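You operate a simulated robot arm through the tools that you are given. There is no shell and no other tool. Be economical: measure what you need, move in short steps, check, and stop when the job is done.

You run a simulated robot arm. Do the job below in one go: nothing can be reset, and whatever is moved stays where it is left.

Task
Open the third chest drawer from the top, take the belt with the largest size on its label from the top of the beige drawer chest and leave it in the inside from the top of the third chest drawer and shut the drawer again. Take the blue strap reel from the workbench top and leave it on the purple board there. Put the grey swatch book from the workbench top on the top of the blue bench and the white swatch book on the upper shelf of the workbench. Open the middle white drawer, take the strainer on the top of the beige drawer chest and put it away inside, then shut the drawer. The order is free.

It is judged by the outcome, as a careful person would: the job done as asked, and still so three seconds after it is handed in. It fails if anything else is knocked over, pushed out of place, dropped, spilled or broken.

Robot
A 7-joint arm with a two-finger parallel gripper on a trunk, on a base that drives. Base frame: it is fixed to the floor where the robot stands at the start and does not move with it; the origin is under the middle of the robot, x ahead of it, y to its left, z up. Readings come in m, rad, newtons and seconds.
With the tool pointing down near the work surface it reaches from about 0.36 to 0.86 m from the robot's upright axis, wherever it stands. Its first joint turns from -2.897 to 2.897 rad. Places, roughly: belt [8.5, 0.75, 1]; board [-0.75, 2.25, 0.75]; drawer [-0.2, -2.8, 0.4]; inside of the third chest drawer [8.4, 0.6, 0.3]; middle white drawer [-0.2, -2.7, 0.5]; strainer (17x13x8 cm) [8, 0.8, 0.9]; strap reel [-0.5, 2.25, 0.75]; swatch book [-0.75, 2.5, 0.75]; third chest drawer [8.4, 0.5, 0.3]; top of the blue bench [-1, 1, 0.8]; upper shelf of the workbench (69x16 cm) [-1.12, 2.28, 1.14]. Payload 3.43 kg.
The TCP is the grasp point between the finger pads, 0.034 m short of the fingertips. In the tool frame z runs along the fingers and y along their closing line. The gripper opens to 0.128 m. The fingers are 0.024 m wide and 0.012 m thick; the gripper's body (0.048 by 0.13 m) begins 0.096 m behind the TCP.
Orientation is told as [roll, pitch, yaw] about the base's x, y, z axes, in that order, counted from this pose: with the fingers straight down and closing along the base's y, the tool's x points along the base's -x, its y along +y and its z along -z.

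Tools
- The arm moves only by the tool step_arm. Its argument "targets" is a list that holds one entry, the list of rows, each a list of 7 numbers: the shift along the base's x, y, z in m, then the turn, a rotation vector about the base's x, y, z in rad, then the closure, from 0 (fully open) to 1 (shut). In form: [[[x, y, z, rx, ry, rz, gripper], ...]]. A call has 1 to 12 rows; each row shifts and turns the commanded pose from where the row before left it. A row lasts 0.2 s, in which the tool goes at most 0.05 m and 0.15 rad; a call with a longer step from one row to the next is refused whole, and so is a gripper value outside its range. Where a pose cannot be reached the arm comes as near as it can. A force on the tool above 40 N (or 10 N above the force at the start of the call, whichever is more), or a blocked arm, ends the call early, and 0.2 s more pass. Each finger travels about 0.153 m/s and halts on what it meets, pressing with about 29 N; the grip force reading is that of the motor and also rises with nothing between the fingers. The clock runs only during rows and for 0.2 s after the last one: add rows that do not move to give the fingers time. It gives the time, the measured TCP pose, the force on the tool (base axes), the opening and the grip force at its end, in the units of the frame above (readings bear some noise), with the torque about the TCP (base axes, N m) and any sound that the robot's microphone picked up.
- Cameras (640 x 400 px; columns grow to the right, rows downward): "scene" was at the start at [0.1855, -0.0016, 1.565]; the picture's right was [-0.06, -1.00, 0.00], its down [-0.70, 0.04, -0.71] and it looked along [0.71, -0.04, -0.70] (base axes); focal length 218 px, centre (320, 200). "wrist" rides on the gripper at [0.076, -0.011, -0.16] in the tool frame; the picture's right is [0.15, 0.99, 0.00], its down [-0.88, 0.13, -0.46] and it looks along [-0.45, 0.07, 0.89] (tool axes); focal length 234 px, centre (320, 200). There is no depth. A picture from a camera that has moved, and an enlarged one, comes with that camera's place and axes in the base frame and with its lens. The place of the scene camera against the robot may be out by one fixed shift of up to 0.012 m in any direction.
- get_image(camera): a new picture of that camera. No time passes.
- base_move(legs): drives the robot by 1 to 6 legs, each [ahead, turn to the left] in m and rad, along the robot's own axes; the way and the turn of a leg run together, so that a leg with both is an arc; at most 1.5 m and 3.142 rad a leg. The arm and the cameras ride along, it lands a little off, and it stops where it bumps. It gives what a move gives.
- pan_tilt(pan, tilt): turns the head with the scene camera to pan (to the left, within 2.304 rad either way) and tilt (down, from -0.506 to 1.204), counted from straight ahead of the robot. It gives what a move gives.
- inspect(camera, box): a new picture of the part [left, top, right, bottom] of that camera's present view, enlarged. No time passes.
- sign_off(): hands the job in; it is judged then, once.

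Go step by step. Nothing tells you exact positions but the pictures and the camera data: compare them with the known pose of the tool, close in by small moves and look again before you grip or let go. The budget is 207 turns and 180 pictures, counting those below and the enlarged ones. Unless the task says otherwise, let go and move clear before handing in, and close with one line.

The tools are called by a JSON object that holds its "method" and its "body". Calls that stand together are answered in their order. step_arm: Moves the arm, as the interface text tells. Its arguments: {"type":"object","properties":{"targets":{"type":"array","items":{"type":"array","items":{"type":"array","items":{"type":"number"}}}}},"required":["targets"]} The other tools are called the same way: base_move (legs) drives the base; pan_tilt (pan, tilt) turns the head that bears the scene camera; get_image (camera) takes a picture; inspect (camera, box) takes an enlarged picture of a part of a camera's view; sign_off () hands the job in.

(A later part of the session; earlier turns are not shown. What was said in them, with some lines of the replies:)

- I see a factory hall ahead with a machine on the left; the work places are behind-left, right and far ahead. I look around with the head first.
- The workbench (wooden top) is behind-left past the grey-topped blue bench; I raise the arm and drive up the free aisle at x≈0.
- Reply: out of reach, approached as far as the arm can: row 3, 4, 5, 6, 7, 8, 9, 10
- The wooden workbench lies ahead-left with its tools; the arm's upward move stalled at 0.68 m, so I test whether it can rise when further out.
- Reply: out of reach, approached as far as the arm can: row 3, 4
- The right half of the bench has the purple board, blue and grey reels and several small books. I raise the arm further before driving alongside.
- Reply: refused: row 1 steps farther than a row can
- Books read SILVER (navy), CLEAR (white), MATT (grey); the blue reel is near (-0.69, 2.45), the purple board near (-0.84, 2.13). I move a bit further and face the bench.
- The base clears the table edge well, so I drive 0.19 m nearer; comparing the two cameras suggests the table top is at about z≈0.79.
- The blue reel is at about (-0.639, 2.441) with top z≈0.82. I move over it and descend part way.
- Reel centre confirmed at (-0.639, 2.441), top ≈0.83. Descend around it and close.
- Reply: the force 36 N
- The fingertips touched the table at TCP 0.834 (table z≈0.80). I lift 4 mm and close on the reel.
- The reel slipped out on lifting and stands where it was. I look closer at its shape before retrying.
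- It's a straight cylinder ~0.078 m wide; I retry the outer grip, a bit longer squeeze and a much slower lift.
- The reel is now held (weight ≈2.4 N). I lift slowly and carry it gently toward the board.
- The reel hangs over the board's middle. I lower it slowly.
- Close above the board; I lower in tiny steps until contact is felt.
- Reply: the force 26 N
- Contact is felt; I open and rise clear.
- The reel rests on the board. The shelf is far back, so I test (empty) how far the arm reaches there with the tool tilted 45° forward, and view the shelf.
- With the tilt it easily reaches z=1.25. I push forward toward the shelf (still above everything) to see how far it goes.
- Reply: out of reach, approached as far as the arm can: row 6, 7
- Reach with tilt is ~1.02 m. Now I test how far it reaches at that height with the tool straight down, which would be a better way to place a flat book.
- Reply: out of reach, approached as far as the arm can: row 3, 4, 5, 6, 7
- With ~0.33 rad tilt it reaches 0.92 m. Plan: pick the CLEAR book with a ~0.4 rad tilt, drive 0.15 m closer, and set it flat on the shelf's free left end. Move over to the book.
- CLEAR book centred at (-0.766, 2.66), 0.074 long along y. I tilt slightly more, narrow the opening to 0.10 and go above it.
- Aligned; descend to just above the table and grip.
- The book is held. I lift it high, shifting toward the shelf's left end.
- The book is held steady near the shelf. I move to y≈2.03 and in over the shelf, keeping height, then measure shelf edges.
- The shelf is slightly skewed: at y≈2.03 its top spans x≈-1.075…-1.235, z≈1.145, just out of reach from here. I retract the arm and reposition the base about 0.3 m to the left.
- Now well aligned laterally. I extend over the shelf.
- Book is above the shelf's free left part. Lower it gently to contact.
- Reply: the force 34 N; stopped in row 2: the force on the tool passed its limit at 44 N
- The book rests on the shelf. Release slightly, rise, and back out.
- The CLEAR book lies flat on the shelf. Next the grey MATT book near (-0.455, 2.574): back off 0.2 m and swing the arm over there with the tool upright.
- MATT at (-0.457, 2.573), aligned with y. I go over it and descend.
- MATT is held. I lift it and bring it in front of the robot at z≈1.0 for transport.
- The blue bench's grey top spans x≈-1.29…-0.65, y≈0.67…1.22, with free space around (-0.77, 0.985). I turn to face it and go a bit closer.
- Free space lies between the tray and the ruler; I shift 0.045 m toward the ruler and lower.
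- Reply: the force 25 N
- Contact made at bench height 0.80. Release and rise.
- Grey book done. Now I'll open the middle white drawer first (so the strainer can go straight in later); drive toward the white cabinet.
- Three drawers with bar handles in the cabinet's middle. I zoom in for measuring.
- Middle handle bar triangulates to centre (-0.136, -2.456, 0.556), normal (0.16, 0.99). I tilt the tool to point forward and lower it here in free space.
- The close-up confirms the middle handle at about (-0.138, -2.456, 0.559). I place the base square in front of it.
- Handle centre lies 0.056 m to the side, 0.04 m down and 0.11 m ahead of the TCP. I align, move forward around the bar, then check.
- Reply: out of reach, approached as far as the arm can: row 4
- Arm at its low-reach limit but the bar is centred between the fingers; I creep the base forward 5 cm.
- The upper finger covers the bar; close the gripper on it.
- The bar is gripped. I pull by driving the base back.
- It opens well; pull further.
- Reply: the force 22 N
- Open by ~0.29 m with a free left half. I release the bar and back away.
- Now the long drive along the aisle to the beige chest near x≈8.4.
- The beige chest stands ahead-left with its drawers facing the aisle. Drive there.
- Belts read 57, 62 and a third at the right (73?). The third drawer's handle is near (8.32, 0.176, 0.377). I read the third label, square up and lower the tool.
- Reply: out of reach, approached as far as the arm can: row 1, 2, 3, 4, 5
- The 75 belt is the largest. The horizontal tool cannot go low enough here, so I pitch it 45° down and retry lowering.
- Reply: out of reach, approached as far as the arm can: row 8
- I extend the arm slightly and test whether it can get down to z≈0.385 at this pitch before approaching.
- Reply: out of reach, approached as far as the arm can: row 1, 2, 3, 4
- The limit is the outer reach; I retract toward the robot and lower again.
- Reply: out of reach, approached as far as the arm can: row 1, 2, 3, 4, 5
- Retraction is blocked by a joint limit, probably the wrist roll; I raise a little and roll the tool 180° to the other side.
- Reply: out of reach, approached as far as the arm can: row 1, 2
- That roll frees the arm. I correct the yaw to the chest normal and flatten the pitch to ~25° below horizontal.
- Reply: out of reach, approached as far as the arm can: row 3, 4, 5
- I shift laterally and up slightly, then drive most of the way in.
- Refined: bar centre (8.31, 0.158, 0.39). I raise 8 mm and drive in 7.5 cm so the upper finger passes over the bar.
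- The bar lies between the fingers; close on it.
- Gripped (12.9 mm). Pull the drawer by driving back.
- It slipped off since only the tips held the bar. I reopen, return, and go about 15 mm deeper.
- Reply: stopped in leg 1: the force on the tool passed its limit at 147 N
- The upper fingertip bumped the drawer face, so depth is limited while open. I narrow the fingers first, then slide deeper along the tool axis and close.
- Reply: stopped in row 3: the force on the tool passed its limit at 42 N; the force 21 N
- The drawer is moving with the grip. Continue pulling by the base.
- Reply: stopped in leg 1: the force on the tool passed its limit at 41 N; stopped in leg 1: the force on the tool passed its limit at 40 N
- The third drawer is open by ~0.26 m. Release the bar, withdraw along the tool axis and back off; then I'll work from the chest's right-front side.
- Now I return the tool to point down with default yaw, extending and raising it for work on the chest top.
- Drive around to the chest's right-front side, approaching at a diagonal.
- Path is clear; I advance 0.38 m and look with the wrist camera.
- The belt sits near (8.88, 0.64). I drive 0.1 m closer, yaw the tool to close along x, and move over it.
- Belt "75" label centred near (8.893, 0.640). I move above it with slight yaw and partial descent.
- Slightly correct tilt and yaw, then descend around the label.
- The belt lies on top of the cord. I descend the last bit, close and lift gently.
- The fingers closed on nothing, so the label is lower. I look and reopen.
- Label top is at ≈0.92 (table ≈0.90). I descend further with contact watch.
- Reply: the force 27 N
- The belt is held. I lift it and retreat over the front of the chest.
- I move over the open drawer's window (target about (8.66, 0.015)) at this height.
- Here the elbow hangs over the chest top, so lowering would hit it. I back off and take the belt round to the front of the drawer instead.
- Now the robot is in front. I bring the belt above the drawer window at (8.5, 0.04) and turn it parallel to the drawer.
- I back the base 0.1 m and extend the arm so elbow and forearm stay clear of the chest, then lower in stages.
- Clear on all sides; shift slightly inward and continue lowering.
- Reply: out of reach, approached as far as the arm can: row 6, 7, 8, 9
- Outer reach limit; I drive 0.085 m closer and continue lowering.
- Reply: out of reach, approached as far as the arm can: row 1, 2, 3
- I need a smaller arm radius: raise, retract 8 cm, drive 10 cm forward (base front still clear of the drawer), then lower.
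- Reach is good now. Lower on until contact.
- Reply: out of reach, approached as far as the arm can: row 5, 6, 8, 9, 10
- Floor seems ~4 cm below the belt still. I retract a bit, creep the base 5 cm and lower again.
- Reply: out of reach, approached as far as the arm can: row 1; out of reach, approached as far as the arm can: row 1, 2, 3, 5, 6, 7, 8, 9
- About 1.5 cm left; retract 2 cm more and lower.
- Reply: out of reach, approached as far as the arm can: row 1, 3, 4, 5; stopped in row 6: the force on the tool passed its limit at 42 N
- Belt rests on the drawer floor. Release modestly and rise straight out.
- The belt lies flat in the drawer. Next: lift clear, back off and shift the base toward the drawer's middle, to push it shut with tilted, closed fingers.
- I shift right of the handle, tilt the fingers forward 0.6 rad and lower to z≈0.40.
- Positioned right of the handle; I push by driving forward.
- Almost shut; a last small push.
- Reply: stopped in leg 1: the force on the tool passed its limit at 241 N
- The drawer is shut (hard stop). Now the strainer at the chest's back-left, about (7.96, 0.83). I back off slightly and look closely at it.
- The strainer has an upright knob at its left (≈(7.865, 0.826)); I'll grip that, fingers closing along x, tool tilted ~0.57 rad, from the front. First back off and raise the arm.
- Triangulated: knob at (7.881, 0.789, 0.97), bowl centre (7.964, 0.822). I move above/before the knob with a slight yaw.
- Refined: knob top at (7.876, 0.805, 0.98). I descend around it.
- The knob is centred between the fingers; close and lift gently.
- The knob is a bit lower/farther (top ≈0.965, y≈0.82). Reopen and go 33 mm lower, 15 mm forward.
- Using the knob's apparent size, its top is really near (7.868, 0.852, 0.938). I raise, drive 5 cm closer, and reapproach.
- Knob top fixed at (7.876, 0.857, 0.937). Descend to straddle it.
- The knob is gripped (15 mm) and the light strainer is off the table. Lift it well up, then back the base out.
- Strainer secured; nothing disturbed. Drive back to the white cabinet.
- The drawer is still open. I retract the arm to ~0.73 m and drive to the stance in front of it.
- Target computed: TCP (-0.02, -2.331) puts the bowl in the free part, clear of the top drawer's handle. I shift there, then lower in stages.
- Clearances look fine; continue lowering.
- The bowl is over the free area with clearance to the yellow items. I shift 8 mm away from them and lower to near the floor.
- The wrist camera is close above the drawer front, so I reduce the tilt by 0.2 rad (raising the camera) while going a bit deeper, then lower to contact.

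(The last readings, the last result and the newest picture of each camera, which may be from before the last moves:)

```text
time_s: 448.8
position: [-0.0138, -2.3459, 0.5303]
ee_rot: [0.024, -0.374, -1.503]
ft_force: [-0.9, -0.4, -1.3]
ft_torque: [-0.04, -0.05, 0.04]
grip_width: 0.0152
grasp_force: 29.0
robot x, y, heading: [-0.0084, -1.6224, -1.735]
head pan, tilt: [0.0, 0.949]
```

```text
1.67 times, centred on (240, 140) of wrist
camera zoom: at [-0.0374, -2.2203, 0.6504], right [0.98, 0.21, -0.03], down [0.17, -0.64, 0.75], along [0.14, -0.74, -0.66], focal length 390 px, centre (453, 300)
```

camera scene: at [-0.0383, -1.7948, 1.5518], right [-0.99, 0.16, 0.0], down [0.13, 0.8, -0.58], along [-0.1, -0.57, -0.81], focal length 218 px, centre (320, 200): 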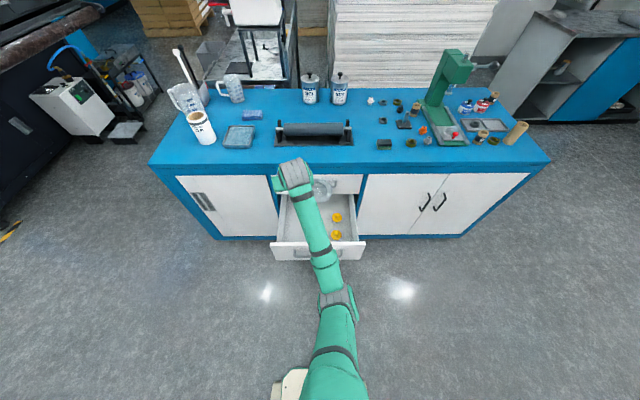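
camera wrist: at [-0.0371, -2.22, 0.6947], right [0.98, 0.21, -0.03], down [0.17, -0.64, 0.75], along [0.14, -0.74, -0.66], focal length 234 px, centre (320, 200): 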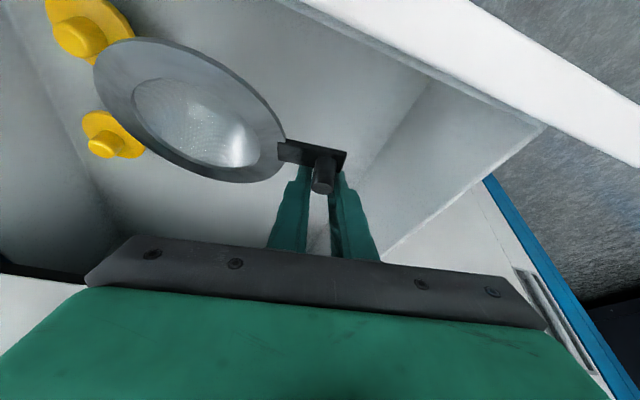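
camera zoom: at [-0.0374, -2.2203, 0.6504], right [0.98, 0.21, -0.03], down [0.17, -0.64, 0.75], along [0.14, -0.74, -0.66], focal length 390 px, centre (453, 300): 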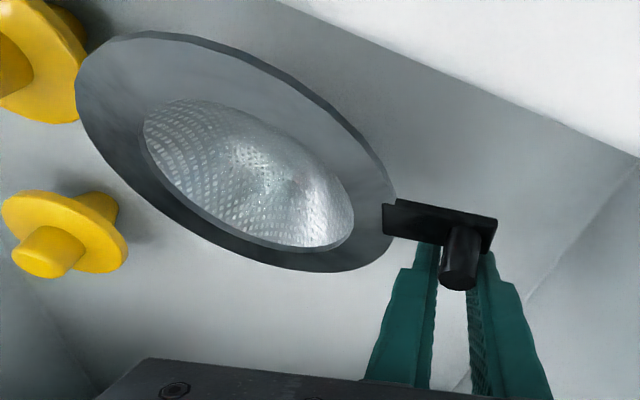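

Still ~2 cm above the floor with the camera near the front panel's top edge; I go 3 cm deeper, reduce tilt a little more, then lower.

{"method": "step_arm", "body": {"targets": [[[-0.002, -0.015, 0.003, 0.075, 0.005, 0, 1], [-0.002, -0.015, 0.003, 0.075, 0.005, 0, 1], [0, 0, 0, 0, 0, 0, 1]]]}}

{"method": "step_arm", "body": {"targets": [[[0, 0, -0.004, 0, 0, 0, 1], [0, 0, -0.004, 0, 0, 0, 1], [0, 0, -0.003, 0, 0, 0, 1], [0, 0, -0.003, 0, 0, 0, 1]]]}}

{"method": "inspect", "body": {"camera": "wrist", "box": [60, 20, 420, 260]}}

```text
time_s: 449.6
position: [-0.0171, -2.3765, 0.5367]
ee_rot: [0.022, -0.225, -1.501]
ft_force: [0.7, 0.9, -0.5]
ft_torque: [0.01, -0.09, 0.0]
grip_width: 0.0151
grasp_force: 29.3
robot x, y, heading: [-0.0054, -1.6235, -1.735]
head pan, tilt: [0.0, 0.949]
```

```text
time_s: 450.6
position: [-0.0178, -2.3767, 0.5228]
ee_rot: [0.023, -0.224, -1.501]
ft_force: [-0.1, 0.6, -0.8]
ft_torque: [-0.04, -0.1, 0.01]
grip_width: 0.015
grasp_force: 29.2
robot x, y, heading: [-0.0099, -1.6228, -1.736]
head pan, tilt: [0.0, 0.949]
```

```text
1.67 times, centred on (240, 140) of wrist
camera zoom: at [-0.0402, -2.2695, 0.6607], right [0.98, 0.22, -0.01], down [0.17, -0.75, 0.64], along [0.13, -0.63, -0.77], focal length 390 px, centre (453, 300)
```

zoom: 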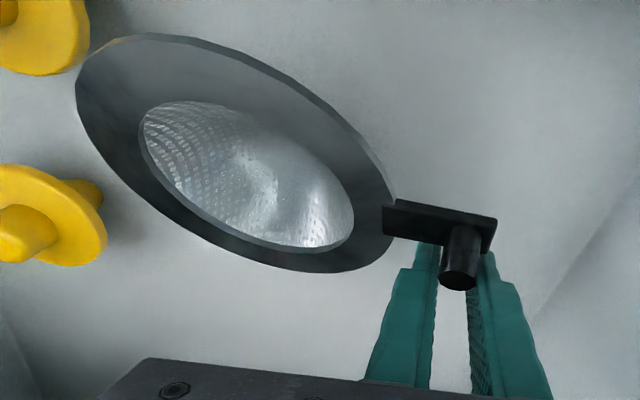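

{"method": "step_arm", "body": {"targets": [[[0, 0, -0.003, 0, 0, 0, 1], [0, 0, -0.003, 0, 0, 0, 1], [0, 0, -0.003, 0, 0, 0, 1]]]}}

{"method": "step_arm", "body": {"targets": [[[0, 0, -0.003, 0, 0, 0, 1], [0, 0, -0.003, 0, 0, 0, 1], [0, 0, -0.002, 0, 0, 0, 1]]]}}

{"method": "step_arm", "body": {"targets": [[[0, 0, -0.002, 0, 0, 0, 1], [0, 0, -0.002, 0, 0, 0, 1], [0, 0, -0.002, 0, 0, 0, 1]]]}}

{"method": "inspect", "body": {"camera": "scene", "box": [260, 170, 370, 260]}}

```text
time_s: 451.4
position: [-0.0184, -2.3772, 0.5138]
ee_rot: [0.022, -0.224, -1.501]
ft_force: [0.1, 0.1, -0.1]
ft_torque: [-0.04, -0.06, 0.0]
grip_width: 0.015
grasp_force: 28.8
robot x, y, heading: [-0.0071, -1.6241, -1.737]
head pan, tilt: [0.0, 0.949]
```

```text
time_s: 452.2
position: [-0.0186, -2.3773, 0.5057]
ee_rot: [0.022, -0.224, -1.501]
ft_force: [0.0, 0.5, -0.8]
ft_torque: [-0.05, -0.02, 0.01]
grip_width: 0.0152
grasp_force: 28.5
robot x, y, heading: [-0.0077, -1.6215, -1.738]
head pan, tilt: [0.0, 0.949]
```

```text
time_s: 453.0
position: [-0.0184, -2.3782, 0.4993]
ee_rot: [0.023, -0.224, -1.502]
ft_force: [0.3, 0.0, -1.0]
ft_torque: [-0.04, -0.06, 0.01]
grip_width: 0.0152
grasp_force: 28.5
robot x, y, heading: [-0.0116, -1.6207, -1.736]
head pan, tilt: [0.0, 0.949]
```

```text
4.44 times, centred on (315, 215) of scene
camera zoom: at [-0.0383, -1.7949, 1.5518], right [-0.99, 0.16, 0.0], down [0.13, 0.8, -0.58], along [-0.1, -0.57, -0.81], focal length 969 px, centre (342, 133)
```

zoom: 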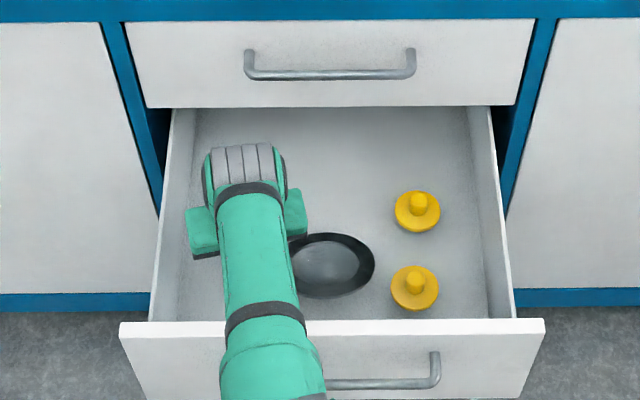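

No contact yet; the floor is deeper than assumed. I continue in small steps with force watch.

{"method": "step_arm", "body": {"targets": [[[0, 0, -0.003, 0, 0, 0, 1], [0, 0, -0.003, 0, 0, 0, 1], [0, 0, -0.003, 0, 0, 0, 1], [0, 0, -0.003, 0, 0, 0, 1]]]}}

{"method": "get_image", "body": {"camera": "wrist"}}

```text
time_s: 454.0
position: [-0.0178, -2.3765, 0.4875]
ee_rot: [0.022, -0.224, -1.501]
ft_force: [1.9, 0.6, 3.0]
ft_torque: [0.05, 0.2, 0.01]
grip_width: 0.0151
grasp_force: 28.4
robot x, y, heading: [-0.0106, -1.6217, -1.741]
head pan, tilt: [0.0, 0.949]
```

```text
16 pictures are left
camera wrist: at [-0.0394, -2.2694, 0.6253], right [0.98, 0.22, -0.01], down [0.17, -0.75, 0.64], along [0.13, -0.63, -0.77], focal length 234 px, centre (320, 200)
```

wrist: 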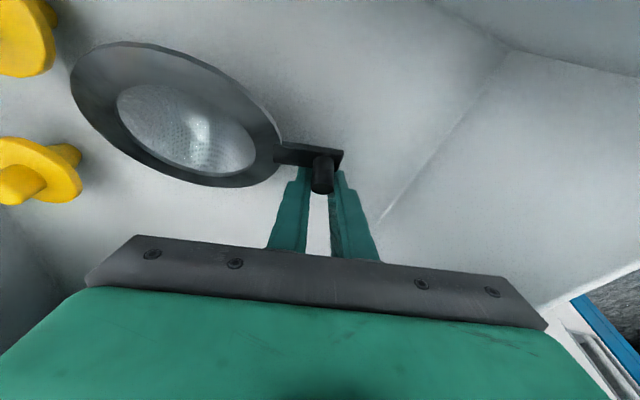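

The bowl touches the floor (force and torque changed). A few mm more, then I release slowly.

{"method": "step_arm", "body": {"targets": [[[0, 0, -0.003, 0.02, 0, 0, 1], [0, 0, -0.003, 0, 0, 0, 1]]]}}

{"method": "step_arm", "body": {"targets": [[[0, 0, -0.003, 0, 0, 0, 1], [0, 0, 0, 0, 0, 0, 0.86], [0, 0, 0, 0, 0, 0, 0.8], [0, 0, 0, 0, 0, 0, 0.7], [0, 0, 0, 0, 0, 0, 0.65], [0, 0, 0, 0, 0, 0, 0.65]]]}}

{"method": "get_image", "body": {"camera": "wrist"}}

```text
time_s: 454.6
position: [-0.018, -2.3772, 0.4821]
ee_rot: [0.024, -0.205, -1.5]
ft_force: [2.3, -1.4, 3.4]
ft_torque: [0.02, 0.27, 0.04]
grip_width: 0.0149
grasp_force: 29.1
robot x, y, heading: [-0.0084, -1.6216, -1.736]
head pan, tilt: [0.0, 0.949]
```

```text
time_s: 456.0
position: [-0.0174, -2.3747, 0.4793]
ee_rot: [0.023, -0.204, -1.501]
ft_force: [-0.1, -0.1, -0.4]
ft_torque: [0.0, 0.04, -0.02]
grip_width: 0.0447
grasp_force: 0.1
robot x, y, heading: [-0.0075, -1.6248, -1.738]
head pan, tilt: [0.0, 0.949]
```

```text
15 pictures are left
camera wrist: at [-0.0402, -2.2705, 0.6196], right [0.98, 0.22, -0.01], down [0.17, -0.76, 0.63], along [0.13, -0.61, -0.78], focal length 234 px, centre (320, 200)
```

wrist: 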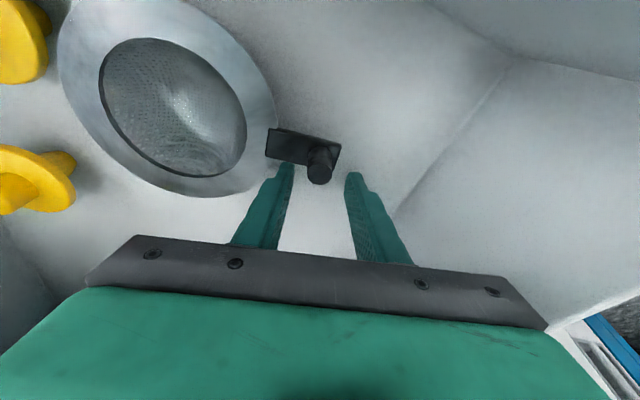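

The strainer sits flat in the drawer. Rise straight up and back the base away.

{"method": "step_arm", "body": {"targets": [[[0, 0, 0.015, 0, 0, 0, 0.65], [0, 0.005, 0.03, 0, 0, 0, 0.65], [0, 0.005, 0.04, 0, 0, 0, 0.65], [0, 0.005, 0.04, 0, 0, 0, 0.65], [0, 0.005, 0.04, 0, 0, 0, 0.8], [0, 0.005, 0.04, 0, 0, 0, 1], [0, 0.005, 0.04, 0, 0, 0, 1], [0, 0, 0.04, 0, 0, 0, 1]]]}}

{"method": "base_move", "body": {"legs": [[-0.3, 0]]}}

{"method": "get_image", "body": {"camera": "scene"}}

```text
time_s: 457.8
position: [-0.0155, -2.3463, 0.7623]
ee_rot: [0.023, -0.201, -1.5]
ft_force: [-0.4, -0.6, 0.7]
ft_torque: [-0.01, 0.0, 0.0]
grip_width: 0.0
grasp_force: 28.8
robot x, y, heading: [-0.0062, -1.6233, -1.733]
head pan, tilt: [0.0, 0.949]
```

```text
time_s: 459.9
position: [0.0316, -2.0553, 0.7628]
ee_rot: [0.024, -0.205, -1.501]
ft_force: [0.6, -0.6, 0.7]
ft_torque: [0.0, 0.0, 0.02]
grip_width: 0.0002
grasp_force: 28.7
robot x, y, heading: [0.0393, -1.3288, -1.734]
head pan, tilt: [0.0, 0.949]
```

```text
14 pictures are left
camera scene: at [0.0104, -1.5028, 1.5518], right [-0.99, 0.16, 0.0], down [0.13, 0.8, -0.58], along [-0.1, -0.57, -0.81], focal length 218 px, centre (320, 200)
```

scene: 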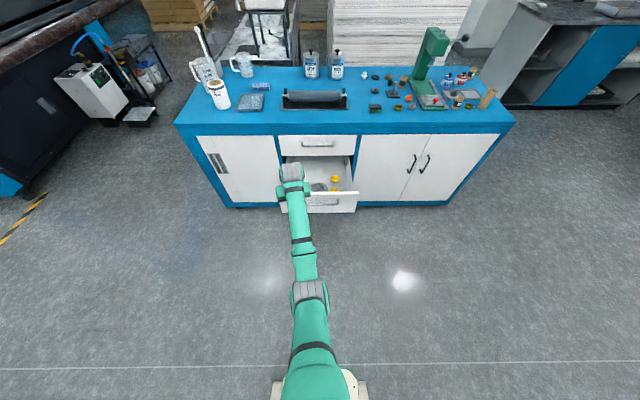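

Now push the drawer shut: shift beside the handle, tilt fingers forward and lower to front-panel height.

{"method": "step_arm", "body": {"targets": [[[0.02, 0.0, -0.035, -0.1, -0.007, 0, 1], [0.02, 0.0, -0.035, -0.1, -0.007, 0, 1], [0, 0, -0.035, -0.1, -0.007, 0, 1], [0, 0, -0.035, 0, 0, 0, 1], [0, 0, -0.035, 0, 0, 0, 1], [0, 0, -0.01, 0, 0, 0, 1], [0, 0, 0, 0, 0, 0, 1]]]}}

{"method": "get_image", "body": {"camera": "scene"}}

{"method": "get_image", "body": {"camera": "wrist"}}

```text
time_s: 461.5
position: [0.0724, -2.055, 0.5769]
ee_rot: [0.026, -0.504, -1.501]
ft_force: [-0.3, -0.2, 0.5]
ft_torque: [0.0, 0.03, -0.04]
grip_width: 0.0004
grasp_force: 29.0
robot x, y, heading: [0.0431, -1.3293, -1.741]
head pan, tilt: [0.0, 0.949]
```

```text
13 pictures are left
camera scene: at [0.0105, -1.5027, 1.5518], right [-0.99, 0.16, 0.0], down [0.13, 0.8, -0.58], along [-0.1, -0.57, -0.81], focal length 218 px, centre (320, 200)
```

scene: 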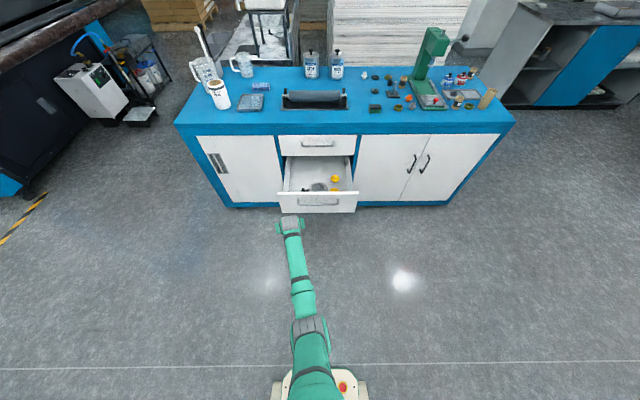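

```text
12 pictures are left
camera wrist: at [0.0474, -1.9131, 0.6797], right [0.98, 0.21, -0.05], down [0.16, -0.54, 0.83], along [0.15, -0.82, -0.56], focal length 234 px, centre (320, 200)
```

wrist: 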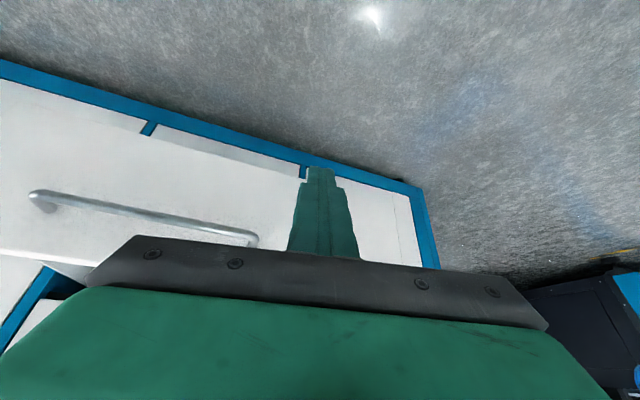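

Aligned beside the handle. Push by driving forward.

{"method": "base_move", "body": {"legs": [[0.4, 0]]}}

{"method": "get_image", "body": {"camera": "scene"}}

```text
time_s: 463.9
position: [0.0037, -2.4479, 0.5783]
ee_rot: [0.025, -0.504, -1.504]
ft_force: [0.2, 0.1, -0.1]
ft_torque: [0.0, 0.01, -0.01]
grip_width: 0.0
grasp_force: 29.2
robot x, y, heading: [-0.0243, -1.7247, -1.738]
head pan, tilt: [0.0, 0.949]
```

```text
11 pictures are left
camera scene: at [-0.0565, -1.8959, 1.5518], right [-0.99, 0.17, 0.0], down [0.14, 0.8, -0.58], along [-0.1, -0.57, -0.81], focal length 218 px, centre (320, 200)
```

scene: 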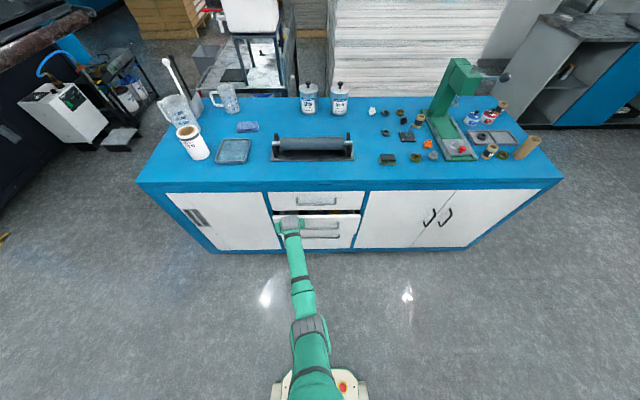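

Almost closed; push until the hard stop.

{"method": "base_move", "body": {"legs": [[0.06, 0]]}}

{"method": "inspect", "body": {"camera": "scene", "box": [230, 170, 400, 270]}}

{"method": "inspect", "body": {"camera": "wrist", "box": [0, 0, 640, 260]}}

```text
time_s: 464.9
position: [-0.0047, -2.4885, 0.5769]
ee_rot: [0.026, -0.494, -1.506]
ft_force: [0.5, 10.8, 8.3]
ft_torque: [0.07, 0.05, -0.07]
grip_width: 0.0
grasp_force: 29.4
robot x, y, heading: [-0.0348, -1.7644, -1.74]
head pan, tilt: [0.0, 0.949]
stopped in leg 1: the force on the tool passed its limit at 138 N (the readings are from after the stop); the commanded pose is now the measured one
```

```text
3.76 times, centred on (315, 220) of scene
camera zoom: at [-0.0641, -1.9392, 1.5519], right [-0.99, 0.17, 0.0], down [0.14, 0.8, -0.58], along [-0.1, -0.57, -0.81], focal length 820 px, centre (339, 125)
```

zoom: 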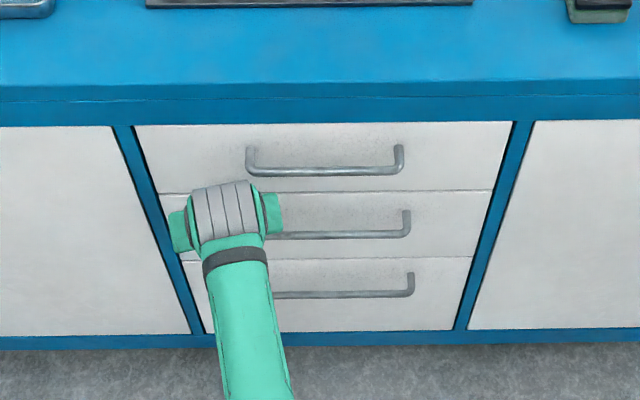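

```text
1.00 times, centred on (320, 130) of wrist (not enlarged: the box is as wide or as high as the picture)
camera zoom: at [-0.0284, -2.3481, 0.6813], right [0.98, 0.21, -0.05], down [0.15, -0.55, 0.82], along [0.14, -0.81, -0.57], focal length 234 px, centre (320, 270)
```

zoom: 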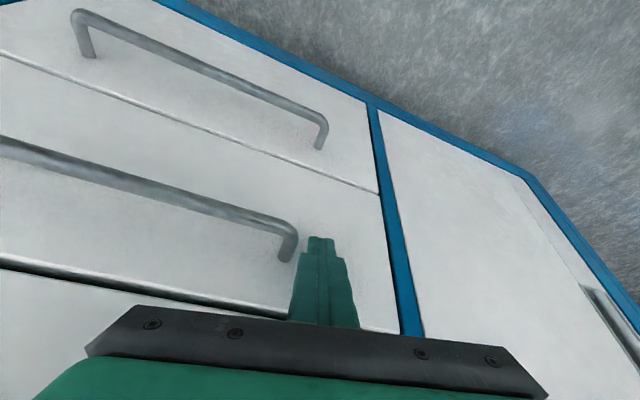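

The drawer is flush with its neighbours. I back away and take a last look.

{"method": "base_move", "body": {"legs": [[-0.4, 0]]}}

{"method": "get_image", "body": {"camera": "scene"}}

```text
time_s: 467.4
position: [0.0601, -2.0931, 0.5768]
ee_rot: [0.026, -0.494, -1.51]
ft_force: [-0.2, 0.2, -0.8]
ft_torque: [0.0, 0.01, -0.01]
grip_width: 0.0
grasp_force: 28.8
robot x, y, heading: [0.0372, -1.373, -1.747]
head pan, tilt: [0.0, 0.949]
```

```text
8 pictures are left
camera scene: at [0.0038, -1.5434, 1.5518], right [-0.98, 0.17, 0.0], down [0.14, 0.8, -0.58], along [-0.1, -0.57, -0.81], focal length 218 px, centre (320, 200)
```

scene: 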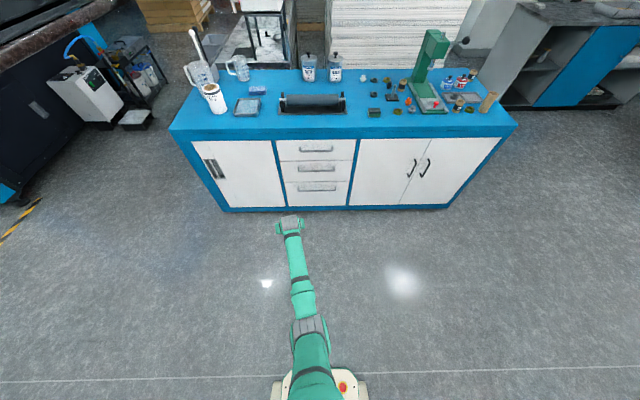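

All the drawers are shut and the robot is clear, so I hand the job in.

{"method": "sign_off", "body": {}}

```text
The job is handed in.
```

The job is done and handed in: the size-75 belt is in the third chest drawer (shut), the blue reel on the purple board, the grey swatch book on the blue bench, the white one on the upper shelf, and the strainer in the middle white drawer (shut).
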